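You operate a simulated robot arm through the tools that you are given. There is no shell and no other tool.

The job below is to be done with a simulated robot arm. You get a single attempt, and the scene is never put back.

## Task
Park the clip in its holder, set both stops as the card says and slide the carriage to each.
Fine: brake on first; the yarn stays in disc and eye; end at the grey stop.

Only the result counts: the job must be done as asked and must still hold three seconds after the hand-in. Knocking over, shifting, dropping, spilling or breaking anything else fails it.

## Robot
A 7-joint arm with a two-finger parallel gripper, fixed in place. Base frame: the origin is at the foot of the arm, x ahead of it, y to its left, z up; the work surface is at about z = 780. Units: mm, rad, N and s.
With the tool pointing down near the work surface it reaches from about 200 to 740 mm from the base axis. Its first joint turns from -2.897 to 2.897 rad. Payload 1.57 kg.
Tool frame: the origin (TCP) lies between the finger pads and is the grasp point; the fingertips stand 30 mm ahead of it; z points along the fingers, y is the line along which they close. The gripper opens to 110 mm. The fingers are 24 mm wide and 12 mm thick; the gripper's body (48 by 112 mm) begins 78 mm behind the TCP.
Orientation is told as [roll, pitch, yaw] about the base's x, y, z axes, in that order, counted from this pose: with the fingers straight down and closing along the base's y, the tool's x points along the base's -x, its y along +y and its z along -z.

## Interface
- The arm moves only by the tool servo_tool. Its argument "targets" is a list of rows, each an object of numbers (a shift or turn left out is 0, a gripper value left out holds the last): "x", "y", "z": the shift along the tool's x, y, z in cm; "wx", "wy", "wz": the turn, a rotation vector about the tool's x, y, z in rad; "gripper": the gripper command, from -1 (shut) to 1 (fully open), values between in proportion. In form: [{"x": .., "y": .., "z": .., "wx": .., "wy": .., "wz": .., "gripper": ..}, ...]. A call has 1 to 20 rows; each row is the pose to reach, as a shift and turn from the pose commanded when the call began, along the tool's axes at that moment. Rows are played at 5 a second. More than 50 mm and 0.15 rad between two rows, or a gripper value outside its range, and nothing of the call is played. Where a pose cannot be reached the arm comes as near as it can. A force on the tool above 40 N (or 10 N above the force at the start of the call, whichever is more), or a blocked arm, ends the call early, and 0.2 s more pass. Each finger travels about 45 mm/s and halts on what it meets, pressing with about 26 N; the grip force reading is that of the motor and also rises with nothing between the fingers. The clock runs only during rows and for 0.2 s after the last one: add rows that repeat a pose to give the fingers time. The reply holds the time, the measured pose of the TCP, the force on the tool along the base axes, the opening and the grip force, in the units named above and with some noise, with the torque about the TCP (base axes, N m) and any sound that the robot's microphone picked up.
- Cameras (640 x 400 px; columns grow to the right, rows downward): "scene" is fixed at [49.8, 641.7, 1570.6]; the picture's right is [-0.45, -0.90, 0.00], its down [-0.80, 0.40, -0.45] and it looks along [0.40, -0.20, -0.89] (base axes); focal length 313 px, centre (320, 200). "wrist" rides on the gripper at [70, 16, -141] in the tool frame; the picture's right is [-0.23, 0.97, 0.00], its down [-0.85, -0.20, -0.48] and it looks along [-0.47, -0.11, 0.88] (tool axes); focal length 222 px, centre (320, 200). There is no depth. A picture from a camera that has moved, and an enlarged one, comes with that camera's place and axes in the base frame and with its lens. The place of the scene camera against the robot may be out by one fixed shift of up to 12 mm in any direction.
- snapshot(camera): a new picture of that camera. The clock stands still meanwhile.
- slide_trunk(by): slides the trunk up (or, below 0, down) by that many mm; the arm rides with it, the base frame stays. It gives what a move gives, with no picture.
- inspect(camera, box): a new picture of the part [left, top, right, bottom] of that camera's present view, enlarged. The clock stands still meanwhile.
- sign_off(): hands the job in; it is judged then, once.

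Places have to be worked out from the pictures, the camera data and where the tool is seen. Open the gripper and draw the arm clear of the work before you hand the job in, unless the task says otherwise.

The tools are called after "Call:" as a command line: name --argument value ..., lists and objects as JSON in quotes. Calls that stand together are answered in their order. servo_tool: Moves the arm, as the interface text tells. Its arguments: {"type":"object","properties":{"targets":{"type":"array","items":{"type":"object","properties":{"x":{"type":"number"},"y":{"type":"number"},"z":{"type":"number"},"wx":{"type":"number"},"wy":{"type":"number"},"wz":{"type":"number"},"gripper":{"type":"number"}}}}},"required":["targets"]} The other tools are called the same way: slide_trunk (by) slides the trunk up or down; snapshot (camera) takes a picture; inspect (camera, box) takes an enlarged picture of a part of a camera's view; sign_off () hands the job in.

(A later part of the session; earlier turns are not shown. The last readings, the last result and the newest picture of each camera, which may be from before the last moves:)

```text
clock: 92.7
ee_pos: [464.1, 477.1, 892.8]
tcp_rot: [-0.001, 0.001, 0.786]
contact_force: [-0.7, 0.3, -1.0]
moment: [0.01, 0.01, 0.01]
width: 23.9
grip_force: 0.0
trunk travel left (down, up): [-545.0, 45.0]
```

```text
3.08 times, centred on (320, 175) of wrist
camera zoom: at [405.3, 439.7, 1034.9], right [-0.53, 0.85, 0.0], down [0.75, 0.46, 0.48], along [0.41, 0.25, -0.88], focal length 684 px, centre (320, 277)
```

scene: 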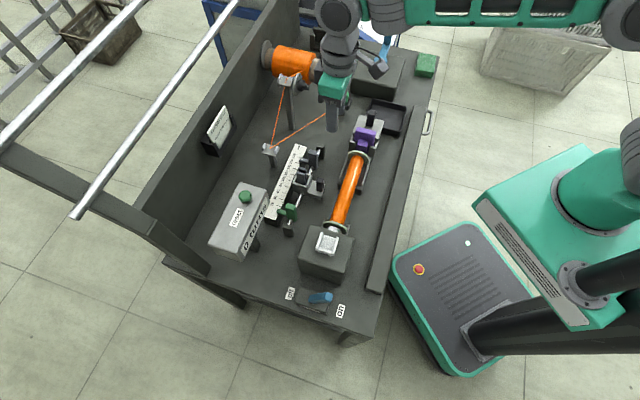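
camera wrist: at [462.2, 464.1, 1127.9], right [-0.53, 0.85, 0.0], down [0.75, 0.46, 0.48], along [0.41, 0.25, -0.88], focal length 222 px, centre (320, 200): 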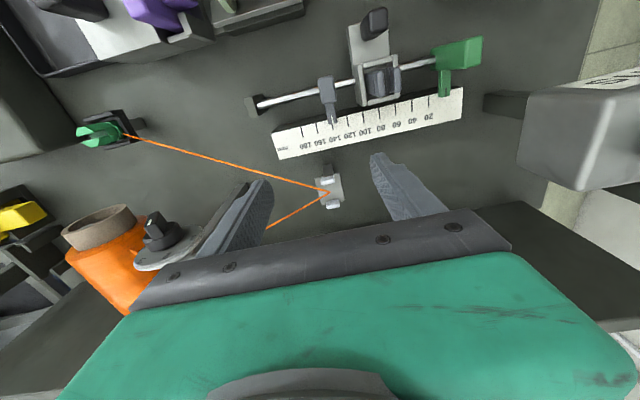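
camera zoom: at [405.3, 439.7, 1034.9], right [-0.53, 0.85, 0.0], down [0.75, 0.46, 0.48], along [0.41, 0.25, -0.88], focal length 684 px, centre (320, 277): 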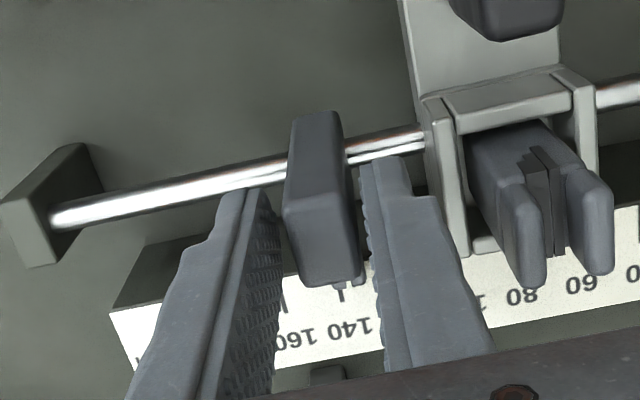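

The stop stands free between the fingers. I push 5.5 mm towards higher readings in fine steps, then rise 50 mm and read.

Call:
servo_tool --targets '[{"y": -0.1}, {"y": -0.2}, {"y": -0.3}, {"y": -0.38}, {"y": -0.46}, {"y": -0.54}, {"y": -0.6}, {"y": -0.6}, {"y": -0.6}, {"y": -0.45}, {"y": -0.45, "z": -2}, {"y": -0.45, "z": -5, "gripper": -0.27}, {"y": -0.45, "z": -5}]'

Call:
inspect --camera "wrist" --box '[280, 130, 380, 200]'

```text
clock: 95.5
ee_pos: [465.9, 470.8, 941.9]
tcp_rot: [0.0, 0.002, 0.787]
contact_force: [0.3, 0.6, 0.3]
moment: [0.0, -0.03, 0.0]
width: 40.5
grip_force: 0.0
trunk travel left (down, up): [-545.0, 45.0]
```

```text
5.71 times, centred on (330, 165) of wrist
camera zoom: at [406.1, 433.2, 1083.3], right [-0.53, 0.85, 0.0], down [0.75, 0.46, 0.48], along [0.41, 0.25, -0.88], focal length 1269 px, centre (263, 400)
```

zoom: 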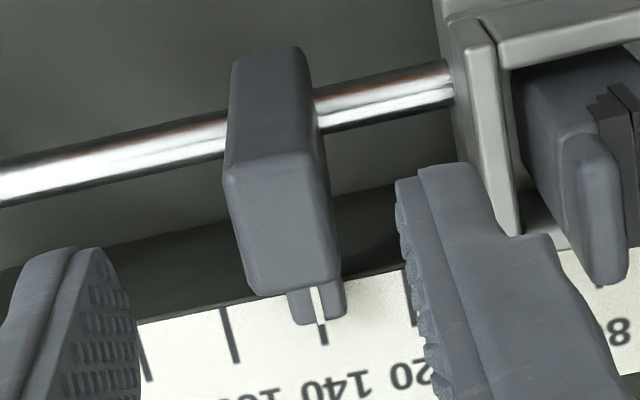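

From here it reads about 139.0. I verify from the square viewpoint, staying inside the reach.

Call:
servo_tool --targets '[{"x": -1, "y": -0.3, "z": -3}, {"x": -3, "y": -0.9, "z": -4.3, "gripper": 0.5}, {"x": -4.6, "y": -1.48, "z": -4.3}, {"x": -4.6, "y": -1.48, "z": -4.3}, {"x": -4.6, "y": -1.48, "z": -4.3}]'

Call:
inspect --camera "wrist" --box '[300, 105, 360, 155]'

```text
clock: 96.7
ee_pos: [510.8, 492.6, 983.4]
tcp_rot: [-0.001, 0.0, 0.785]
contact_force: [-0.3, 0.0, -0.3]
moment: [0.02, -0.02, 0.03]
width: 82.3
grip_force: 0.0
trunk travel left (down, up): [-545.0, 45.0]
```

```text
8.00 times, centred on (330, 130) of wrist
camera zoom: at [451.4, 456.3, 1125.2], right [-0.53, 0.85, 0.0], down [0.75, 0.46, 0.48], along [0.41, 0.25, -0.88], focal length 1777 px, centre (240, 760)
```

zoom: 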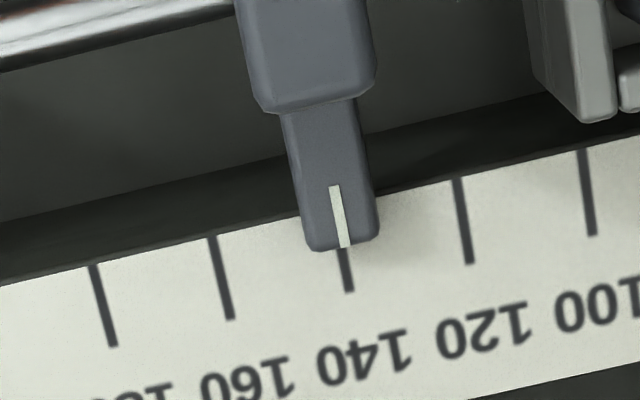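

The grey stop reads about 139.4, close enough (the carriage may nudge it slightly upward). Now I go along the rail to above the green stop, expected near (374, 568), fingers at 40 mm.

Call:
servo_tool --targets '[{"x": 2, "y": 3}, {"x": 4.3, "y": 7, "gripper": -0.27}, {"x": 4.3, "y": 11}, {"x": 4.3, "y": 15}, {"x": 4.3, "y": 15, "z": 1.5}, {"x": 4.3, "y": 15, "z": 3.5}, {"x": 4.3, "y": 15, "z": 3.5}]'

Call:
snapshot --camera "wrist"

Call:
inspect --camera "wrist" --box '[230, 100, 410, 240]'

Call:
inspect --camera "scene" --box '[220, 150, 360, 260]'

```text
clock: 98.3
ee_pos: [374.1, 570.4, 950.8]
tcp_rot: [-0.001, 0.001, 0.786]
contact_force: [0.1, 0.5, 0.6]
moment: [0.0, 0.02, 0.03]
width: 40.3
grip_force: 0.0
trunk travel left (down, up): [-545.0, 45.0]
```

```text
taken
camera wrist: at [314.1, 533.5, 1092.8], right [-0.53, 0.85, 0.0], down [0.75, 0.46, 0.48], along [0.41, 0.25, -0.88], focal length 222 px, centre (320, 200)
```

wrist: 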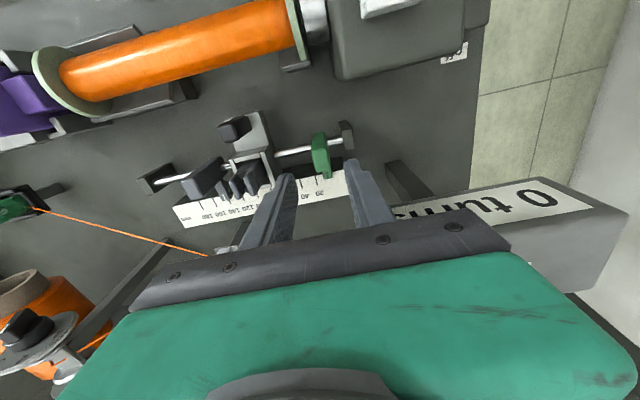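

```text
2.86 times, centred on (320, 170) of wrist
camera zoom: at [314.1, 533.5, 1092.8], right [-0.53, 0.85, 0.0], down [0.75, 0.46, 0.48], along [0.41, 0.25, -0.88], focal length 635 px, centre (320, 286)
```

zoom: 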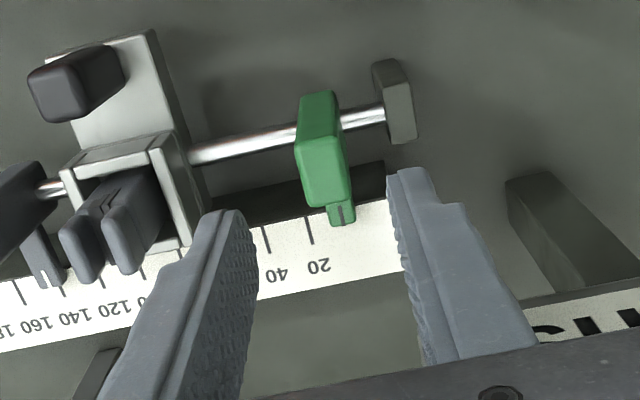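

```text
3.64 times, centred on (290, 205) of scene
camera zoom: at [49.8, 641.7, 1570.6], right [-0.45, -0.9, 0.0], down [-0.8, 0.4, -0.45], along [0.4, -0.2, -0.89], focal length 1138 px, centre (429, 182)
```

zoom: 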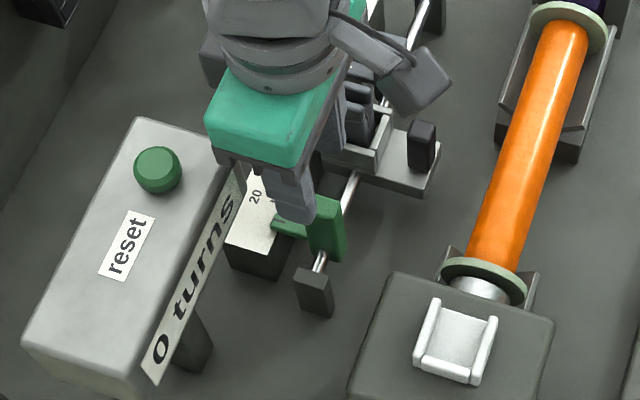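

The counter box beside the rail is tall (button top z≈997), its face about 36 mm outward from the rail, so I stay slightly to the robot side. With the fingers shut I go to the low side of the green stop (reads about 4) and come down above the end block.

Call:
servo_tool --targets '[{"x": 0.9, "y": 1.3, "gripper": -1}, {"x": 0.9, "y": 2.6}, {"x": 0.9, "y": 2.6}, {"x": 0.9, "y": 2.6}, {"x": 0.9, "y": 2.6, "z": 2}, {"x": 0.9, "y": 2.6, "z": 4}, {"x": 0.9, "y": 2.6, "z": 5.8}, {"x": 0.9, "y": 2.6, "z": 5.8}]'

Call:
inspect --camera "wrist" --box '[230, 100, 410, 240]'

Call:
inspect --camera "scene" --box '[220, 150, 360, 260]'

```text
clock: 100.0
ee_pos: [350.8, 589.5, 908.0]
tcp_rot: [0.011, -0.028, 0.789]
contact_force: [2.8, 5.6, 11.5]
moment: [-0.27, -0.11, 0.13]
width: 0.0
grip_force: 21.2
trunk travel left (down, up): [-545.0, 45.0]
stopped in row 8: the force on the tool passed its limit at 44 N (the readings are from after the stop); the commanded pose is now the measured one
```

```text
2.86 times, centred on (320, 170) of wrist
camera zoom: at [289.5, 549.1, 1046.9], right [-0.53, 0.85, 0.02], down [0.74, 0.45, 0.5], along [0.42, 0.28, -0.87], focal length 635 px, centre (320, 286)
```

zoom: 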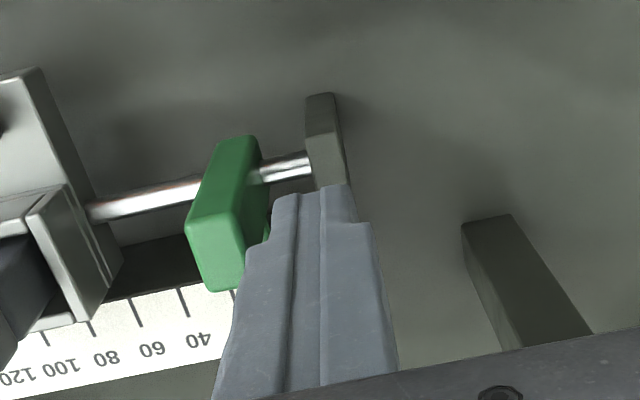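

```text
3.64 times, centred on (290, 205) of scene
camera zoom: at [49.8, 641.7, 1570.6], right [-0.45, -0.9, 0.0], down [-0.8, 0.4, -0.45], along [0.4, -0.2, -0.89], focal length 1138 px, centre (429, 182)
```

zoom: 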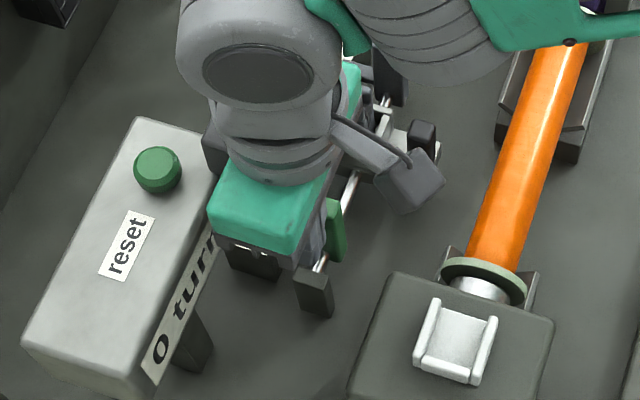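

The fingertips met the top of the rail's end block at z≈878, which is higher than I judged. I rise, correct the tilt and check that nothing moved.

Call:
servo_tool --targets '[{"z": -1.5}, {"z": -3, "wx": 0.011, "wy": 0.028, "wz": 0.004}, {"z": -4.2, "wx": 0.011, "wy": 0.028, "wz": 0.004}, {"z": -4.2, "wx": 0.011, "wy": 0.028, "wz": 0.004}]'

Call:
inspect --camera "wrist" --box '[230, 80, 410, 230]'

Call:
inspect --camera "scene" --box '[220, 150, 360, 260]'

```text
clock: 101.0
ee_pos: [350.5, 588.3, 945.1]
tcp_rot: [-0.005, 0.011, 0.782]
contact_force: [-0.9, 0.3, -0.8]
moment: [0.01, 0.0, -0.02]
width: 0.0
grip_force: 20.8
trunk travel left (down, up): [-545.0, 45.0]
```

```text
2.67 times, centred on (320, 155) of wrist
camera zoom: at [291.6, 551.4, 1087.8], right [-0.53, 0.85, -0.01], down [0.75, 0.47, 0.47], along [0.4, 0.24, -0.88], focal length 592 px, centre (320, 320)
```

zoom: 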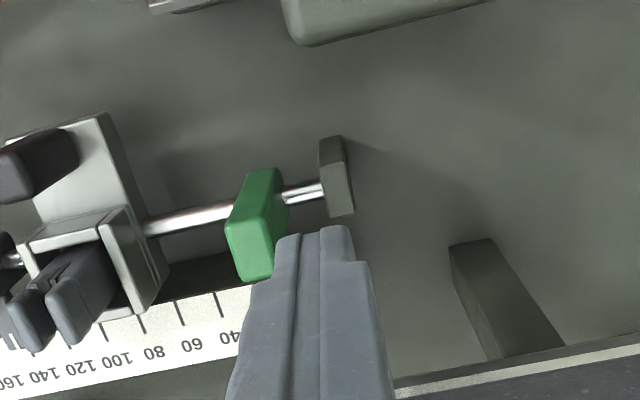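

```text
3.64 times, centred on (290, 205) of scene
camera zoom: at [49.8, 641.7, 1570.6], right [-0.45, -0.9, 0.0], down [-0.8, 0.4, -0.45], along [0.4, -0.2, -0.89], focal length 1138 px, centre (429, 182)
```

zoom: 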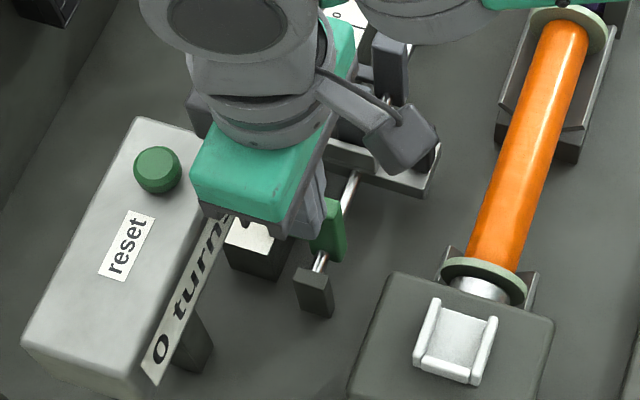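

Working back the contact line, it was the gripper body that touched the corner of the tall counter box (it did not move), not the end block. I will lean the tool about 17° towards the robot, so the body stays clear of the box, then lower the shut fingers on the low side of the green stop.

Call:
servo_tool --targets '[{"x": 0.3, "wx": -0.005, "wy": -0.11, "wz": -0.003}, {"x": 0.3, "wx": -0.005, "wy": -0.22, "wz": -0.003}, {"x": 0.3, "wx": -0.005, "wy": -0.311, "wz": -0.003}, {"x": 0.3, "wx": -0.005, "wy": -0.311, "wz": -0.003}, {"x": 0.3, "z": 1, "wx": -0.005, "wy": -0.311, "wz": -0.003}, {"x": 0.3, "z": 1.5, "wx": -0.005, "wy": -0.311, "wz": -0.003}, {"x": 0.3, "z": 1.5, "wx": -0.005, "wy": -0.311, "wz": -0.003}]'

Call:
snapshot --camera "wrist"

Call:
inspect --camera "wrist" --box '[230, 100, 410, 240]'

Call:
inspect --camera "scene" --box '[220, 150, 360, 260]'

```text
clock: 102.7
ee_pos: [348.4, 584.0, 930.0]
tcp_rot: [-0.002, -0.3, 0.786]
contact_force: [-0.6, -0.8, 0.2]
moment: [0.02, 0.01, -0.01]
width: 0.0
grip_force: 20.9
trunk travel left (down, up): [-545.0, 45.0]
```

```text
taken
camera wrist: at [261.0, 519.7, 1044.9], right [-0.54, 0.84, 0.07], down [0.62, 0.34, 0.71], along [0.58, 0.42, -0.7], focal length 222 px, centre (320, 200)
```

wrist: 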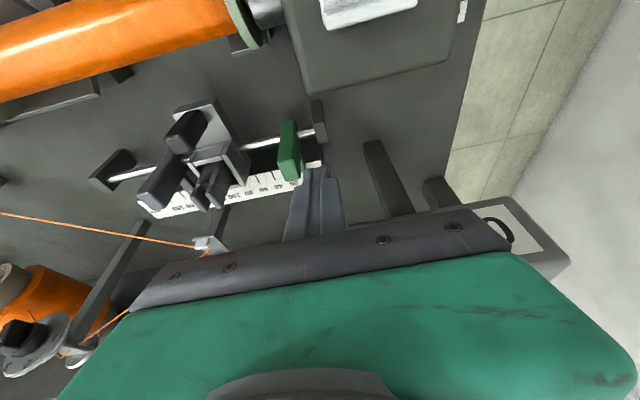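

```text
2.86 times, centred on (320, 170) of wrist
camera zoom: at [261.0, 519.7, 1044.9], right [-0.54, 0.84, 0.07], down [0.62, 0.34, 0.71], along [0.58, 0.42, -0.7], focal length 635 px, centre (320, 286)
```

zoom: 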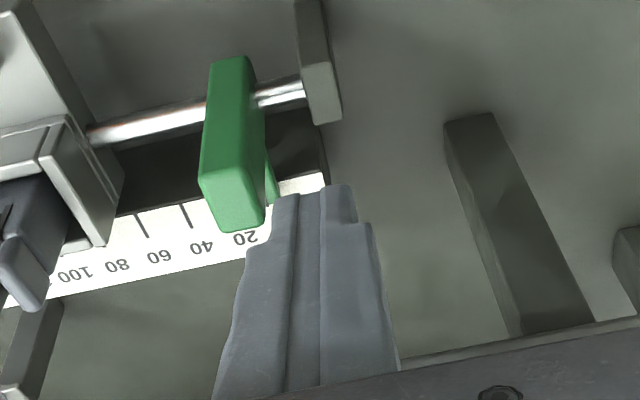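

```text
3.64 times, centred on (290, 205) of scene
camera zoom: at [49.8, 641.7, 1570.6], right [-0.45, -0.9, 0.0], down [-0.8, 0.4, -0.45], along [0.4, -0.2, -0.89], focal length 1138 px, centre (429, 182)
```

zoom: 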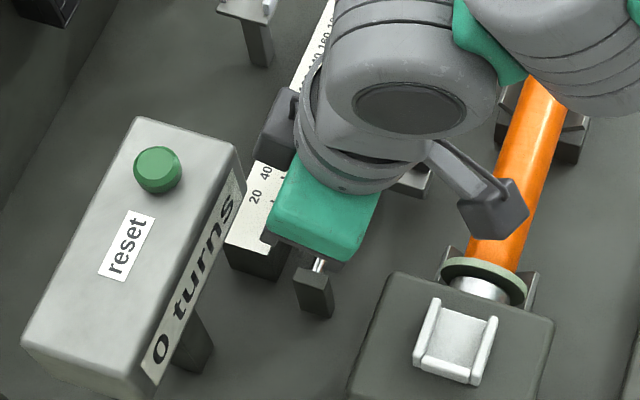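

The gripper body is now well away from the counter. I lower vertically to TCP z≈895 on the low side of the green stop.

Call:
servo_tool --targets '[{"x": 0.35, "z": 1.1}, {"x": 0.7, "z": 2.25}, {"x": 1.03, "z": 3.34}, {"x": 1.03, "z": 3.34}]'

Call:
inspect --camera "wrist" --box '[230, 100, 410, 240]'

Call:
inspect --camera "scene" --box '[220, 150, 360, 260]'

```text
clock: 103.7
ee_pos: [348.0, 584.7, 893.4]
tcp_rot: [0.001, -0.3, 0.786]
contact_force: [0.4, 0.8, -0.3]
moment: [-0.01, -0.02, -0.01]
width: 0.0
grip_force: 21.3
trunk travel left (down, up): [-545.0, 45.0]
```

```text
2.86 times, centred on (320, 170) of wrist
camera zoom: at [260.1, 520.3, 1009.1], right [-0.54, 0.84, 0.07], down [0.62, 0.34, 0.71], along [0.58, 0.42, -0.7], focal length 635 px, centre (320, 286)
```

zoom: 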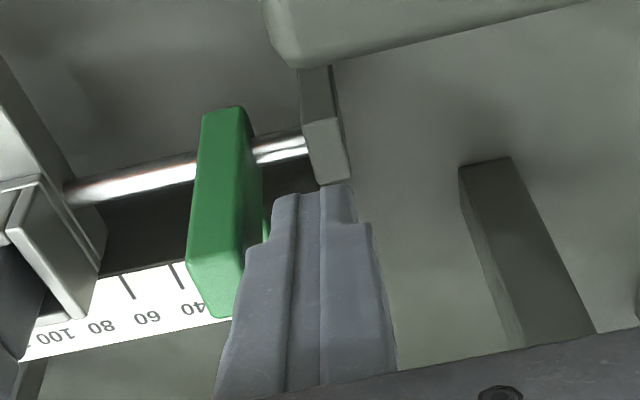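

```text
3.64 times, centred on (290, 205) of scene
camera zoom: at [49.8, 641.7, 1570.6], right [-0.45, -0.9, 0.0], down [-0.8, 0.4, -0.45], along [0.4, -0.2, -0.89], focal length 1138 px, centre (429, 182)
```

zoom: 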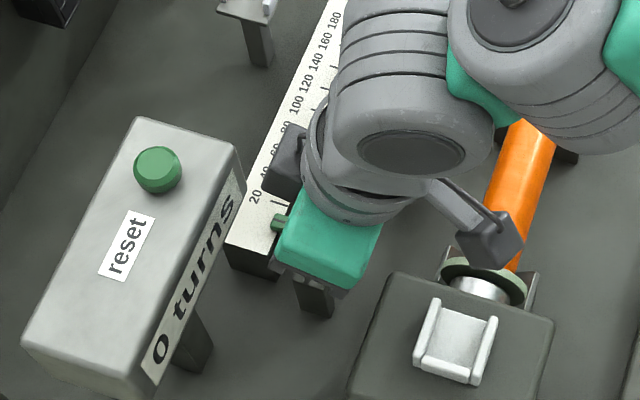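

No contact; the finger is about 7 mm from the stop's low side. I push 36 mm along the rail towards higher readings slowly, then check.

Call:
servo_tool --targets '[{"y": -0.35}, {"y": -0.7}, {"y": -1.0}, {"y": -1.3}, {"y": -1.6}, {"y": -1.9}, {"y": -2.2}, {"y": -2.5}, {"y": -2.8}, {"y": -3.1}, {"y": -3.4}, {"y": -3.6}, {"y": -3.6}, {"y": -3.6}]'

Call:
inspect --camera "wrist" --box '[230, 100, 410, 240]'

Call:
inspect --camera "scene" --box '[250, 160, 330, 230]'

```text
clock: 106.7
ee_pos: [373.2, 557.4, 894.2]
tcp_rot: [0.001, -0.3, 0.785]
contact_force: [0.1, 0.3, -0.3]
moment: [-0.02, 0.0, 0.0]
width: 0.0
grip_force: 20.9
trunk travel left (down, up): [-545.0, 45.0]
```

```text
2.86 times, centred on (320, 170) of wrist
camera zoom: at [285.9, 494.0, 1009.2], right [-0.53, 0.84, 0.07], down [0.62, 0.34, 0.71], along [0.58, 0.42, -0.7], focal length 635 px, centre (320, 286)
```

zoom: 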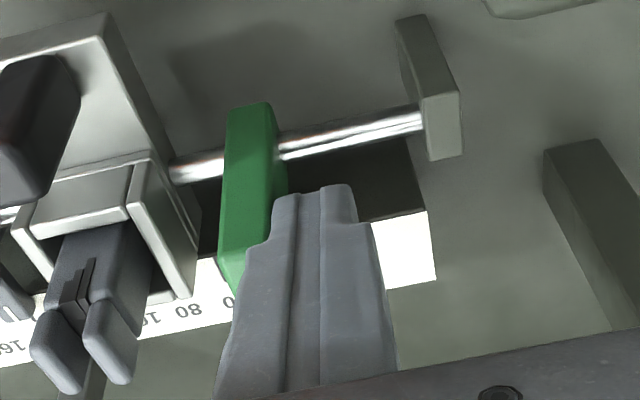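

```text
5.71 times, centred on (290, 195) of scene
camera zoom: at [49.8, 641.7, 1570.6], right [-0.45, -0.9, 0.0], down [-0.8, 0.4, -0.45], along [0.4, -0.2, -0.89], focal length 1788 px, centre (491, 229)
```

zoom: 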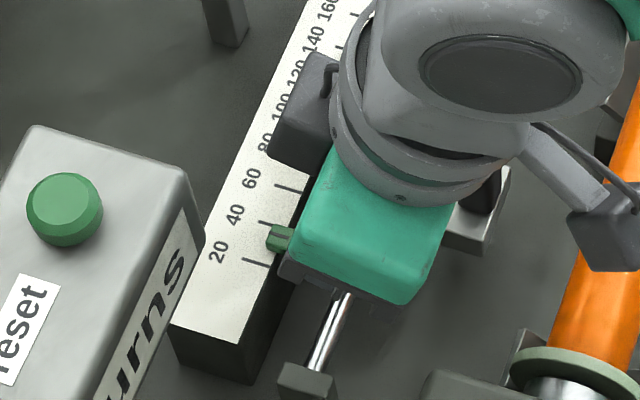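

The green stop slid along; I back off slightly, rise, straighten the tool and go to a viewing spot square to about 36–40 mm to read it.

Call:
servo_tool --targets '[{"y": 0.3}, {"x": -0.9, "y": 0.3, "z": -2.9}, {"x": -1.8, "y": 0.3, "z": -5.7}, {"x": -2.66, "y": 0.3, "z": -8.6}, {"x": -2.66, "y": 0.3, "z": -8.6, "wy": 0.1}, {"x": -2.66, "y": 0.3, "z": -8.6, "wy": 0.2}, {"x": -2.66, "y": 0.3, "z": -8.6, "wy": 0.3}, {"x": -2.66, "y": 0.3, "z": -8.6, "wy": 0.3}]'

Call:
snapshot --camera "wrist"

```text
clock: 108.5
ee_pos: [370.1, 563.2, 985.4]
tcp_rot: [0.0, 0.001, 0.785]
contact_force: [0.0, -0.3, -0.1]
moment: [0.0, 0.01, -0.03]
width: 0.2
grip_force: 21.0
trunk travel left (down, up): [-545.0, 45.0]
```

```text
taken
camera wrist: at [311.6, 525.6, 1126.4], right [-0.53, 0.85, 0.0], down [0.75, 0.46, 0.48], along [0.41, 0.25, -0.88], focal length 222 px, centre (320, 200)
```

wrist: 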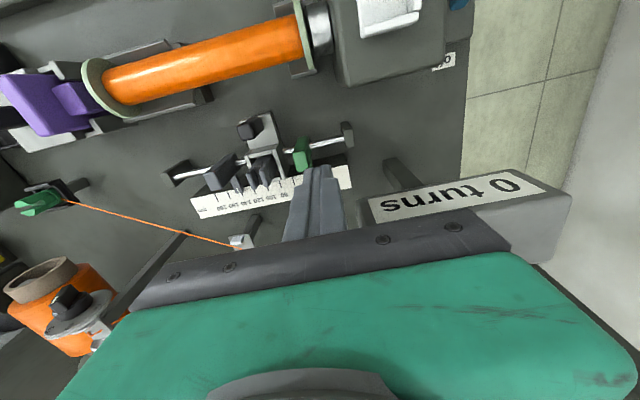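

Straightened exactly. I move square to the 36–40 mm marks, fingers open, staying above everything.

Call:
servo_tool --targets '[{"x": -1.6, "y": -1.5, "gripper": 0.5}, {"x": -3.2, "y": -3}, {"x": -4.6, "y": -4.4}, {"x": -4.6, "y": -4.4}, {"x": -4.6, "y": -4.4}]'

Call:
inspect --camera "wrist" --box '[290, 95, 370, 155]'

Call:
inspect --camera "wrist" --box '[190, 60, 430, 200]'

```text
clock: 109.7
ee_pos: [435.3, 562.0, 982.9]
tcp_rot: [-0.001, -0.003, 0.784]
contact_force: [0.4, 0.6, -0.5]
moment: [0.0, -0.06, -0.03]
width: 82.5
grip_force: 0.0
trunk travel left (down, up): [-545.0, 45.0]
```

```text
6.67 times, centred on (330, 125) of wrist
camera zoom: at [376.0, 525.4, 1124.7], right [-0.53, 0.85, 0.0], down [0.75, 0.46, 0.48], along [0.41, 0.25, -0.88], focal length 1481 px, centre (253, 700)
```

zoom: 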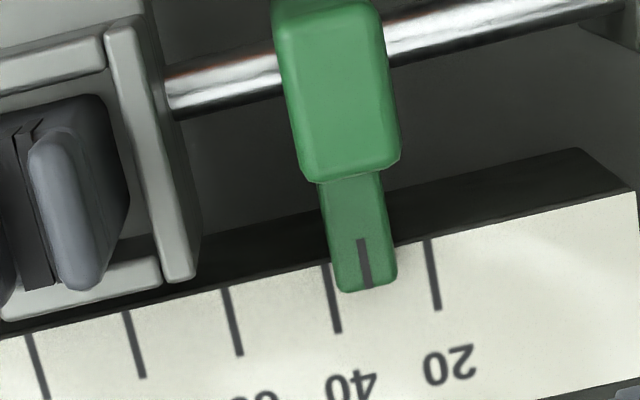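

```text
2.67 times, centred on (310, 130) of wrist
camera zoom: at [376.0, 525.4, 1124.7], right [-0.53, 0.85, 0.0], down [0.75, 0.46, 0.48], along [0.41, 0.25, -0.88], focal length 592 px, centre (347, 387)
```

zoom: 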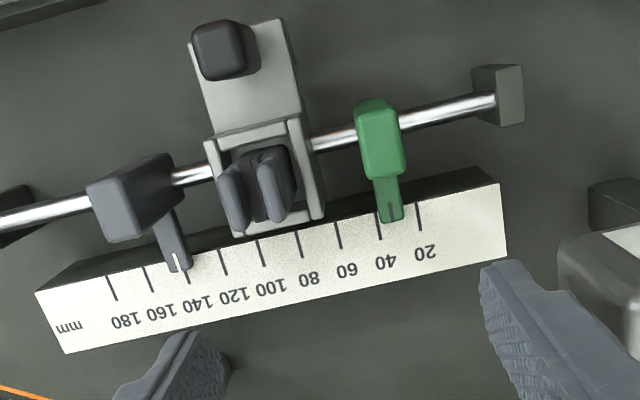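

Square on, the green stop reads about 33.0 and the grey still about 139. I return to the low side of the green stop with the same lean for another 7 mm push.

Call:
servo_tool --targets '[{"x": 1.6, "y": 1.6, "gripper": -1}, {"x": 3.2, "y": 3.2}, {"x": 4.6, "y": 4.6}, {"x": 4.6, "y": 4.6, "wy": -0.1}, {"x": 4.6, "y": 4.6, "wy": -0.2}, {"x": 4.6, "y": 4.6, "wy": -0.3}, {"x": 4.6, "y": 4.6, "z": 3, "wy": -0.3}, {"x": 4.6, "y": 4.6, "z": 6, "wy": -0.3}, {"x": 4.6, "y": 4.6, "z": 8.8, "wy": -0.3}, {"x": 4.6, "y": 4.6, "z": 8.8, "wy": -0.3}]'

Call:
inspect --camera "wrist" --box '[230, 100, 410, 240]'

```text
clock: 111.8
ee_pos: [369.3, 565.2, 897.6]
tcp_rot: [0.002, -0.302, 0.788]
contact_force: [0.2, -1.0, -0.6]
moment: [-0.02, -0.01, 0.04]
width: 0.0
grip_force: 21.1
trunk travel left (down, up): [-545.0, 45.0]
```

```text
2.86 times, centred on (320, 170) of wrist
camera zoom: at [281.9, 501.1, 1011.4], right [-0.54, 0.84, 0.07], down [0.62, 0.34, 0.71], along [0.58, 0.42, -0.7], focal length 635 px, centre (320, 286)
```

zoom: 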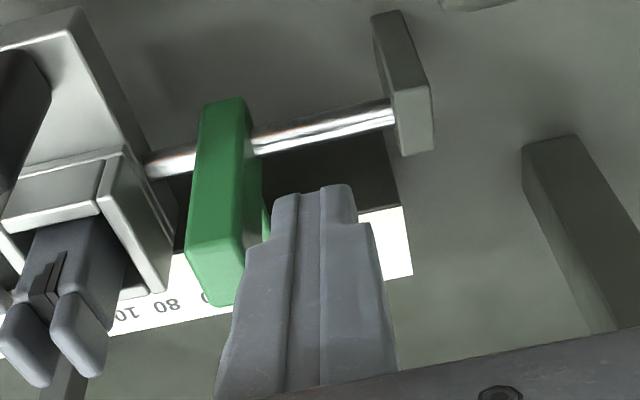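

The finger is about 3 mm from the stop. I push 9.5 mm in fine steps (about 6–6.5 mm of stop travel), then re-read.

Call:
servo_tool --targets '[{"y": -0.2}, {"y": -0.35}, {"y": -0.5}, {"y": -0.6}, {"y": -0.7}, {"y": -0.8}, {"y": -0.88}, {"y": -0.95}, {"y": -0.95}, {"y": -0.95}]'

Call:
servo_tool --targets '[{"y": 0.3}, {"x": -0.9, "y": 0.3, "z": -2.9}, {"x": -1.8, "y": 0.3, "z": -5.7}, {"x": -2.6, "y": 0.3, "z": -8.4}, {"x": -2.6, "y": 0.3, "z": -8.4, "wy": 0.1}, {"x": -2.6, "y": 0.3, "z": -8.4, "wy": 0.2}, {"x": -2.6, "y": 0.3, "z": -8.4, "wy": 0.301}, {"x": -2.6, "y": 0.3, "z": -8.4, "wy": 0.301}]'

Call:
servo_tool --targets '[{"x": -1.6, "y": -1.3, "gripper": 0.5}, {"x": -3.2, "y": -2.6}, {"x": -4.6, "y": -3.9}, {"x": -4.6, "y": -3.9}, {"x": -4.6, "y": -3.9}]'

Call:
inspect --camera "wrist" --box '[290, 95, 370, 155]'

```text
clock: 114.0
ee_pos: [377.5, 555.7, 897.2]
tcp_rot: [-0.001, -0.302, 0.786]
contact_force: [0.2, 0.2, 1.0]
moment: [0.03, -0.01, -0.02]
width: 0.0
grip_force: 21.4
trunk travel left (down, up): [-545.0, 45.0]
```

```text
clock: 115.8
ee_pos: [373.5, 558.8, 985.6]
tcp_rot: [0.001, 0.002, 0.787]
contact_force: [-0.4, 0.6, 0.1]
moment: [-0.01, 0.03, -0.02]
width: 0.0
grip_force: 21.2
trunk travel left (down, up): [-545.0, 45.0]
```

```text
clock: 117.0
ee_pos: [434.5, 564.0, 983.8]
tcp_rot: [-0.001, 0.001, 0.785]
contact_force: [-1.0, -0.3, -0.8]
moment: [-0.01, 0.0, -0.01]
width: 82.4
grip_force: 0.0
trunk travel left (down, up): [-545.0, 45.0]
```

```text
6.67 times, centred on (330, 125) of wrist
camera zoom: at [375.1, 526.1, 1126.7], right [-0.53, 0.85, 0.0], down [0.75, 0.46, 0.48], along [0.41, 0.25, -0.88], focal length 1481 px, centre (253, 700)
```

zoom: 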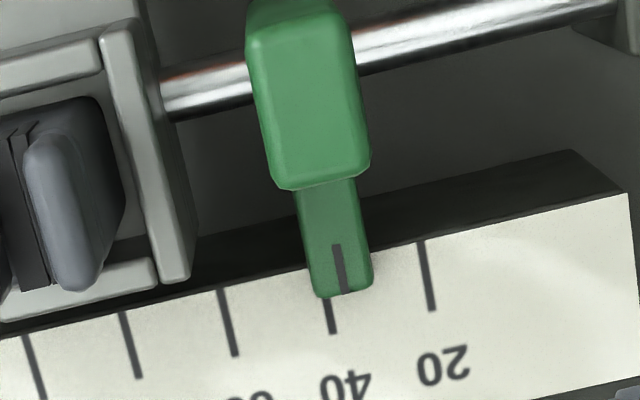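

It reads about 35.9 now; 4.1 mm more. I repeat the approach and push to 4.1 mm beyond the last end point.

Call:
servo_tool --targets '[{"x": 1.6, "y": 1.4, "gripper": -1}, {"x": 3.2, "y": 2.8}, {"x": 4.6, "y": 4.1}, {"x": 4.6, "y": 4.1, "wy": -0.1}, {"x": 4.6, "y": 4.1, "wy": -0.2}, {"x": 4.6, "y": 4.1, "wy": -0.3}, {"x": 4.6, "y": 4.1, "z": 3, "wy": -0.3}, {"x": 4.6, "y": 4.1, "z": 6, "wy": -0.3}, {"x": 4.6, "y": 4.1, "z": 8.8, "wy": -0.3}, {"x": 4.6, "y": 4.1, "z": 8.8, "wy": -0.3}, {"x": 4.6, "y": 3.9, "z": 8.8, "wy": -0.3}, {"x": 4.6, "y": 3.7, "z": 8.8, "wy": -0.3}, {"x": 4.6, "y": 3.55, "z": 8.8, "wy": -0.3}, {"x": 4.6, "y": 3.42, "z": 8.8, "wy": -0.3}, {"x": 4.6, "y": 3.3, "z": 8.8, "wy": -0.3}, {"x": 4.6, "y": 3.19, "z": 8.8, "wy": -0.3}, {"x": 4.6, "y": 3.19, "z": 8.8, "wy": -0.3}, {"x": 4.6, "y": 3.19, "z": 8.8, "wy": -0.3}]'

Call:
servo_tool --targets '[{"y": 0.3}, {"x": -0.9, "y": 0.3, "z": -2.9}, {"x": -1.8, "y": 0.3, "z": -5.7}, {"x": -2.6, "y": 0.3, "z": -8.4}, {"x": -2.6, "y": 0.3, "z": -8.4, "wy": 0.1}, {"x": -2.6, "y": 0.3, "z": -8.4, "wy": 0.2}, {"x": -2.6, "y": 0.3, "z": -8.4, "wy": 0.3}, {"x": -2.6, "y": 0.3, "z": -8.4, "wy": 0.3}]'

Call:
servo_tool --targets '[{"x": -1.6, "y": -1.2, "gripper": 0.5}, {"x": -3.2, "y": -2.4}, {"x": -4.6, "y": -3.5}, {"x": -4.6, "y": -3.5}, {"x": -4.6, "y": -3.5}]'

Call:
inspect --camera "wrist" --box '[290, 95, 370, 155]'

```text
clock: 120.8
ee_pos: [381.4, 552.8, 898.0]
tcp_rot: [0.0, -0.3, 0.785]
contact_force: [-0.7, 0.4, -0.7]
moment: [0.01, 0.02, 0.02]
width: 0.1
grip_force: 21.6
trunk travel left (down, up): [-545.0, 45.0]
```

```text
clock: 122.7
ee_pos: [377.8, 555.0, 983.5]
tcp_rot: [0.001, 0.001, 0.787]
contact_force: [0.3, -0.2, -0.3]
moment: [0.01, 0.01, 0.02]
width: 0.0
grip_force: 21.3
trunk travel left (down, up): [-545.0, 45.0]
```

```text
clock: 123.8
ee_pos: [434.4, 563.3, 983.7]
tcp_rot: [0.0, 0.0, 0.786]
contact_force: [-0.3, 0.2, 0.3]
moment: [0.02, 0.01, -0.01]
width: 82.5
grip_force: 0.1
trunk travel left (down, up): [-545.0, 45.0]
```

```text
6.67 times, centred on (330, 125) of wrist
camera zoom: at [375.0, 526.5, 1125.4], right [-0.53, 0.85, 0.0], down [0.75, 0.46, 0.48], along [0.41, 0.25, -0.88], focal length 1481 px, centre (253, 700)
```

zoom: 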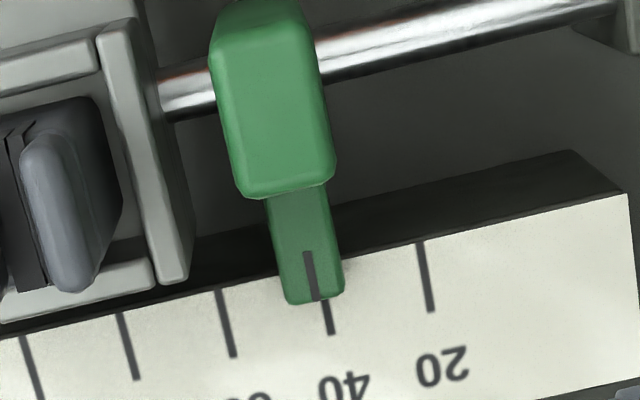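

Now about 41.5: slightly over, which the carriage itself can trim when it is brought against the stop. I go back over the carriage knob near (400, 487).

Call:
servo_tool --targets '[{"x": 2.7, "y": -1, "gripper": -0.27}, {"x": 5.4, "y": -2}, {"x": 7.8, "y": -2.9}, {"x": 7.8, "y": -2.9, "z": 2.5}, {"x": 7.8, "y": -2.9, "z": 5}, {"x": 7.8, "y": -2.9, "z": 5}]'

Call:
inspect --camera "wrist" --box '[230, 110, 430, 240]'

```text
clock: 125.2
ee_pos: [398.5, 489.8, 933.1]
tcp_rot: [0.0, 0.0, 0.785]
contact_force: [0.0, -0.8, 0.9]
moment: [0.03, -0.01, 0.02]
width: 40.4
grip_force: 0.0
trunk travel left (down, up): [-545.0, 45.0]
```

```text
3.08 times, centred on (330, 175) of wrist
camera zoom: at [338.2, 452.4, 1075.0], right [-0.53, 0.85, 0.0], down [0.75, 0.46, 0.48], along [0.41, 0.25, -0.88], focal length 684 px, centre (289, 277)
```

zoom: 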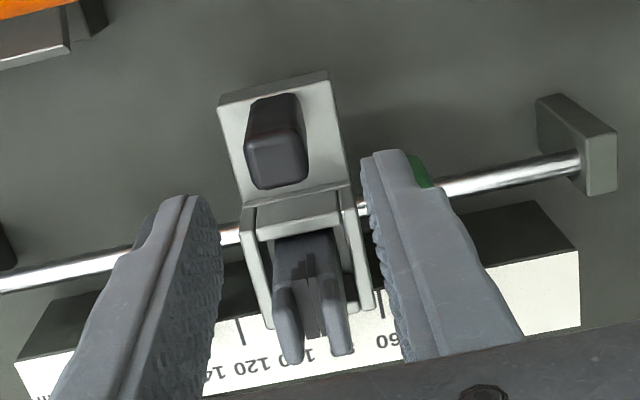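

The knob is about 4 mm towards higher readings. I shift, lower to z≈876 and grip it.

Call:
servo_tool --targets '[{"y": -0.38, "z": 1.5}, {"y": -0.38, "z": 3.5}, {"y": -0.38, "z": 5.7}, {"y": -0.38, "z": 5.7}, {"y": -0.38, "z": 5.7, "gripper": -0.6}, {"y": -0.38, "z": 5.7, "gripper": -1}, {"y": -0.38, "z": 5.7, "gripper": -1}, {"y": -0.38, "z": 5.7, "gripper": -1}]'

Call:
inspect --camera "wrist" --box '[230, 80, 430, 240]'

```text
clock: 127.0
ee_pos: [404.0, 487.5, 877.5]
tcp_rot: [0.0, 0.001, 0.786]
contact_force: [0.6, 0.6, -2.8]
moment: [0.47, -0.53, 0.01]
width: 17.9
grip_force: 32.4
trunk travel left (down, up): [-545.0, 45.0]
```

```text
2.50 times, centred on (330, 160) of wrist
camera zoom: at [344.0, 449.8, 1019.6], right [-0.53, 0.85, 0.0], down [0.75, 0.46, 0.48], along [0.41, 0.25, -0.88], focal length 555 px, centre (295, 300)
```

zoom: 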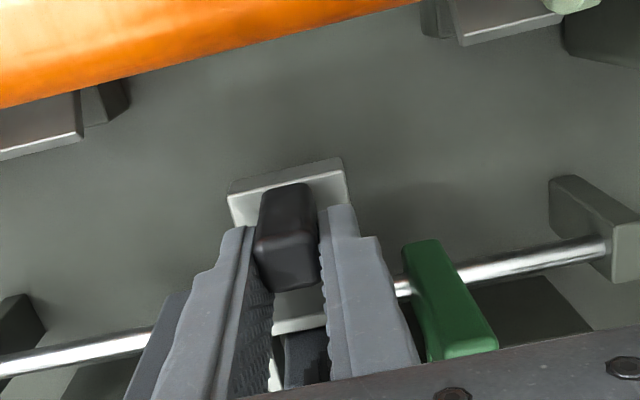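

Knob gripped. I slide the carriage 7 mm towards the green stop and look.

Call:
servo_tool --targets '[{"y": 0.2}, {"y": 0.4}, {"y": 0.6}, {"y": 0.7}, {"y": 0.7}, {"y": 0.7}]'

Call:
inspect --camera "wrist" --box '[230, 80, 430, 240]'

Call:
inspect --camera "scene" --box '[260, 165, 330, 225]'

```text
clock: 128.4
ee_pos: [399.0, 491.6, 877.7]
tcp_rot: [0.0, -0.001, 0.785]
contact_force: [6.4, 5.2, 0.1]
moment: [-0.49, 0.35, -0.12]
width: 17.9
grip_force: 32.1
trunk travel left (down, up): [-545.0, 45.0]
```

```text
2.50 times, centred on (330, 160) of wrist
camera zoom: at [339.4, 454.1, 1019.6], right [-0.53, 0.85, 0.0], down [0.75, 0.46, 0.48], along [0.41, 0.25, -0.88], focal length 555 px, centre (295, 300)
```

zoom: 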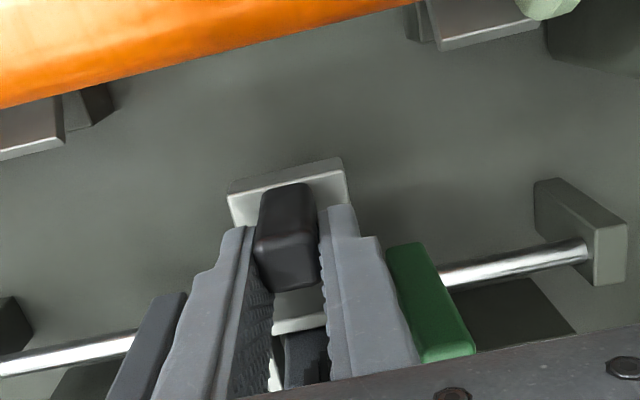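

```text
6.67 times, centred on (295, 195) of scene
camera zoom: at [49.8, 641.7, 1570.6], right [-0.45, -0.9, 0.0], down [-0.8, 0.4, -0.45], along [0.4, -0.2, -0.89], focal length 2086 px, centre (487, 233)
```

zoom: 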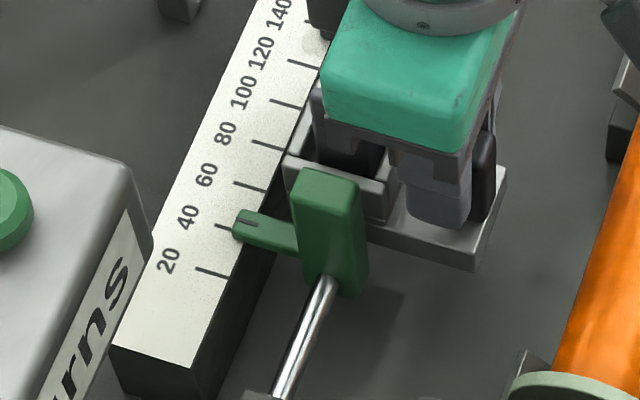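

The carriage is now just about at the green stop. I zoom the scene view tightly on the pointer as a reference, then nudge 1.5 mm further.

Call:
inspect --camera "scene" --box '[282, 182, 312, 207]'

Call:
servo_tool --targets '[{"y": 0.08}, {"y": 0.15}, {"y": 0.15}, {"y": 0.15}]'

Call:
inspect --camera "scene" --box '[282, 182, 312, 207]'

```text
16.00 times, centred on (297, 194) of scene
camera zoom: at [49.8, 641.7, 1570.6], right [-0.45, -0.9, 0.0], down [-0.8, 0.4, -0.45], along [0.4, -0.2, -0.89], focal length 5007 px, centre (688, 288)
```

zoom: 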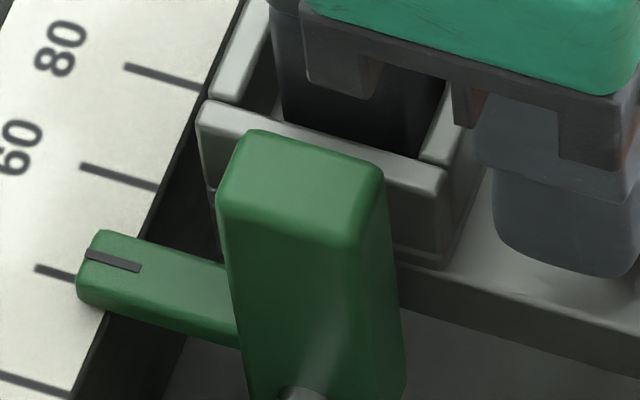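

```text
clock: 129.4
ee_pos: [398.4, 493.2, 878.9]
tcp_rot: [-0.001, 0.0, 0.785]
contact_force: [10.9, 10.2, -2.0]
moment: [0.29, -0.4, -0.05]
width: 17.9
grip_force: 32.5
trunk travel left (down, up): [-545.0, 45.0]
```

```text
16.00 times, centred on (297, 194) of scene
camera zoom: at [49.8, 641.7, 1570.6], right [-0.45, -0.9, 0.0], down [-0.8, 0.4, -0.45], along [0.4, -0.2, -0.89], focal length 5007 px, centre (688, 288)
```

zoom: 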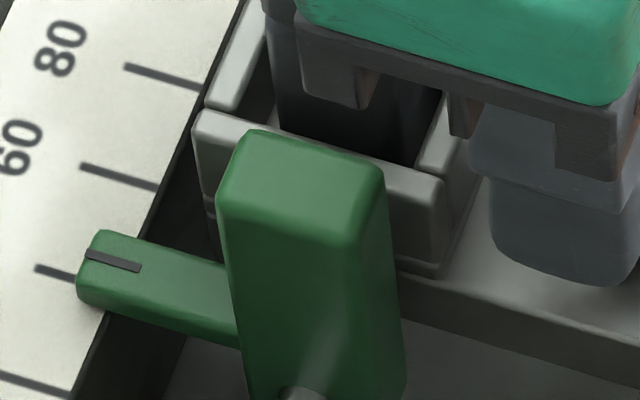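

The carriage moved 1.5 mm while the green stop did not move yet, so they are not touching. There is a side load, which I ease by 1 mm, and I continue 2 mm.

Call:
servo_tool --targets '[{"x": -0.1, "y": 0.05}, {"x": -0.12, "y": 0.12}, {"x": -0.12, "y": 0.2}, {"x": -0.12, "y": 0.2}, {"x": -0.12, "y": 0.2}]'

Call:
inspect --camera "scene" --box '[282, 182, 312, 207]'

```text
clock: 130.7
ee_pos: [397.0, 493.2, 876.7]
tcp_rot: [0.0, -0.001, 0.785]
contact_force: [7.4, 7.5, 3.3]
moment: [-0.69, 0.58, -0.05]
width: 17.9
grip_force: 32.7
trunk travel left (down, up): [-545.0, 45.0]
```

```text
16.00 times, centred on (297, 194) of scene
camera zoom: at [49.8, 641.7, 1570.6], right [-0.45, -0.9, 0.0], down [-0.8, 0.4, -0.45], along [0.4, -0.2, -0.89], focal length 5007 px, centre (688, 288)
```

zoom: 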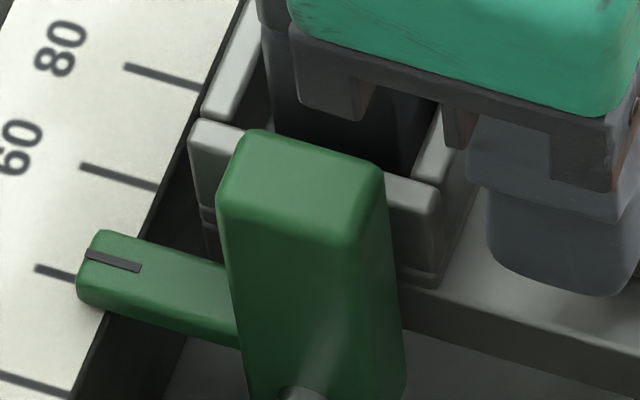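

Still no contact with the green stop. I continue 3 mm more.

Call:
servo_tool --targets '[{"x": -0.06, "y": 0.1}, {"x": -0.08, "y": 0.2}, {"x": -0.08, "y": 0.3}, {"x": -0.08, "y": 0.3}, {"x": -0.08, "y": 0.3}]'

Call:
inspect --camera "scene" --box '[282, 182, 312, 207]'

```text
clock: 131.8
ee_pos: [394.4, 496.9, 877.8]
tcp_rot: [-0.001, -0.001, 0.787]
contact_force: [2.0, 1.8, 13.3]
moment: [-0.84, 0.44, -0.1]
width: 17.9
grip_force: 33.0
trunk travel left (down, up): [-545.0, 45.0]
```

```text
16.00 times, centred on (297, 194) of scene
camera zoom: at [49.8, 641.7, 1570.6], right [-0.45, -0.9, 0.0], down [-0.8, 0.4, -0.45], along [0.4, -0.2, -0.89], focal length 5007 px, centre (688, 288)
```

zoom: 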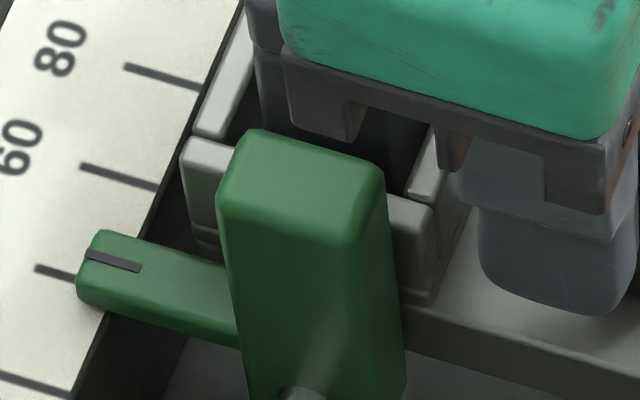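

Still free. I ease the vertical load a little and continue 3 mm.

Call:
servo_tool --targets '[{"x": -0.03, "y": 0.1, "z": -0.08}, {"x": -0.05, "y": 0.2, "z": -0.08}, {"x": -0.05, "y": 0.3, "z": -0.08}, {"x": -0.05, "y": 0.3, "z": -0.08}, {"x": -0.05, "y": 0.3, "z": -0.08}]'

Call:
inspect --camera "scene" --box '[282, 182, 312, 207]'

```text
clock: 133.1
ee_pos: [392.3, 499.4, 878.0]
tcp_rot: [0.0, -0.001, 0.787]
contact_force: [0.2, 0.7, 2.3]
moment: [0.68, -0.7, -0.07]
width: 17.8
grip_force: 33.1
trunk travel left (down, up): [-545.0, 45.0]
```

```text
16.00 times, centred on (297, 194) of scene
camera zoom: at [49.8, 641.7, 1570.6], right [-0.45, -0.9, 0.0], down [-0.8, 0.4, -0.45], along [0.4, -0.2, -0.89], focal length 5007 px, centre (688, 288)
```

zoom: 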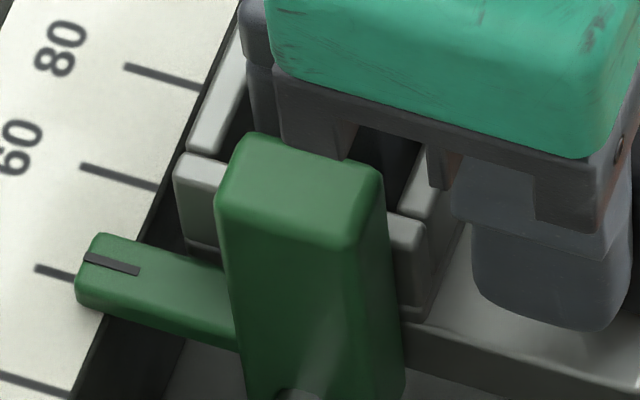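

Contact: the green pointer has now shifted about 0.8 mm (to about 40.7). I nudge another 0.7 mm with the carriage.

Call:
servo_tool --targets '[{"y": 0.04}, {"y": 0.07}, {"y": 0.07}, {"y": 0.07}, {"y": 0.07}]'

Call:
inspect --camera "scene" --box '[282, 182, 312, 207]'

```text
clock: 134.2
ee_pos: [392.0, 499.9, 877.3]
tcp_rot: [0.0, 0.001, 0.786]
contact_force: [-0.8, -2.1, -9.7]
moment: [0.69, -0.66, -0.05]
width: 17.8
grip_force: 32.3
trunk travel left (down, up): [-545.0, 45.0]
```

```text
16.00 times, centred on (297, 194) of scene
camera zoom: at [49.8, 641.7, 1570.6], right [-0.45, -0.9, 0.0], down [-0.8, 0.4, -0.45], along [0.4, -0.2, -0.89], focal length 5007 px, centre (688, 288)
```

zoom: 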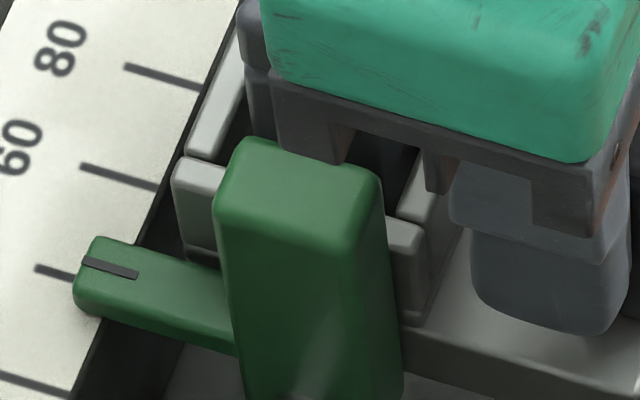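

The green pointer now reads about 40.1 with the carriage touching it. Now I slide the carriage back towards the grey stop, first 18 mm, watching the load.

Call:
servo_tool --targets '[{"y": -0.3}, {"y": -0.7}, {"y": -1.1}, {"y": -1.5}, {"y": -1.8}, {"y": -1.8}]'

Call:
inspect --camera "scene" --box '[260, 140, 330, 210]'

```text
clock: 135.7
ee_pos: [404.3, 485.5, 877.6]
tcp_rot: [-0.001, 0.004, 0.787]
contact_force: [-6.2, -5.0, -14.8]
moment: [-0.04, 0.18, 0.07]
width: 18.0
grip_force: 32.5
trunk travel left (down, up): [-545.0, 45.0]
```

```text
5.71 times, centred on (295, 175) of scene
camera zoom: at [49.8, 641.7, 1570.6], right [-0.45, -0.9, 0.0], down [-0.8, 0.4, -0.45], along [0.4, -0.2, -0.89], focal length 1788 px, centre (463, 343)
```

zoom: 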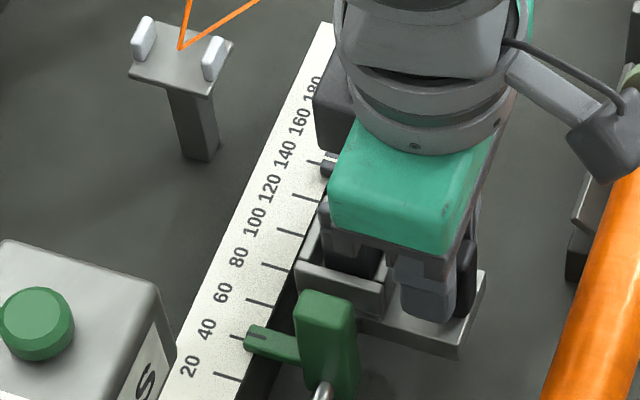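

The carriage follows. I ease the side/vertical load and continue another 18 mm.

Call:
servo_tool --targets '[{"x": 0.08, "y": -0.3, "z": 0.08}, {"x": 0.1, "y": -0.7, "z": 0.1}, {"x": 0.1, "y": -1.1, "z": 0.1}, {"x": 0.1, "y": -1.5, "z": 0.1}, {"x": 0.1, "y": -1.8, "z": 0.1}, {"x": 0.1, "y": -1.8, "z": 0.1}]'

Call:
inspect --camera "scene" --box '[285, 140, 325, 172]'

Call:
inspect --camera "wrist" --box '[200, 110, 400, 240]'

```text
clock: 137.1
ee_pos: [416.6, 474.1, 877.5]
tcp_rot: [0.0, 0.001, 0.785]
contact_force: [-7.0, -5.5, -11.5]
moment: [-0.52, 0.53, 0.0]
width: 17.8
grip_force: 32.2
trunk travel left (down, up): [-545.0, 45.0]
```

```text
12.50 times, centred on (305, 156) of scene
camera zoom: at [49.8, 641.7, 1570.6], right [-0.45, -0.9, 0.0], down [-0.8, 0.4, -0.45], along [0.4, -0.2, -0.89], focal length 3911 px, centre (508, 750)
```

zoom: 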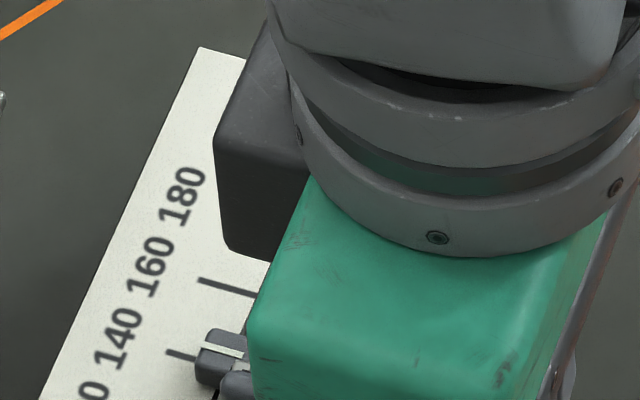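

```text
3.08 times, centred on (300, 175) of wrist
camera zoom: at [357.9, 435.9, 1019.8], right [-0.53, 0.85, 0.0], down [0.75, 0.46, 0.48], along [0.41, 0.25, -0.88], focal length 684 px, centre (382, 277)
```

zoom: 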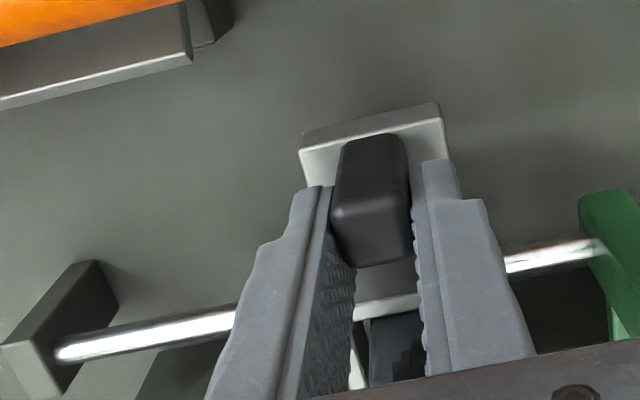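

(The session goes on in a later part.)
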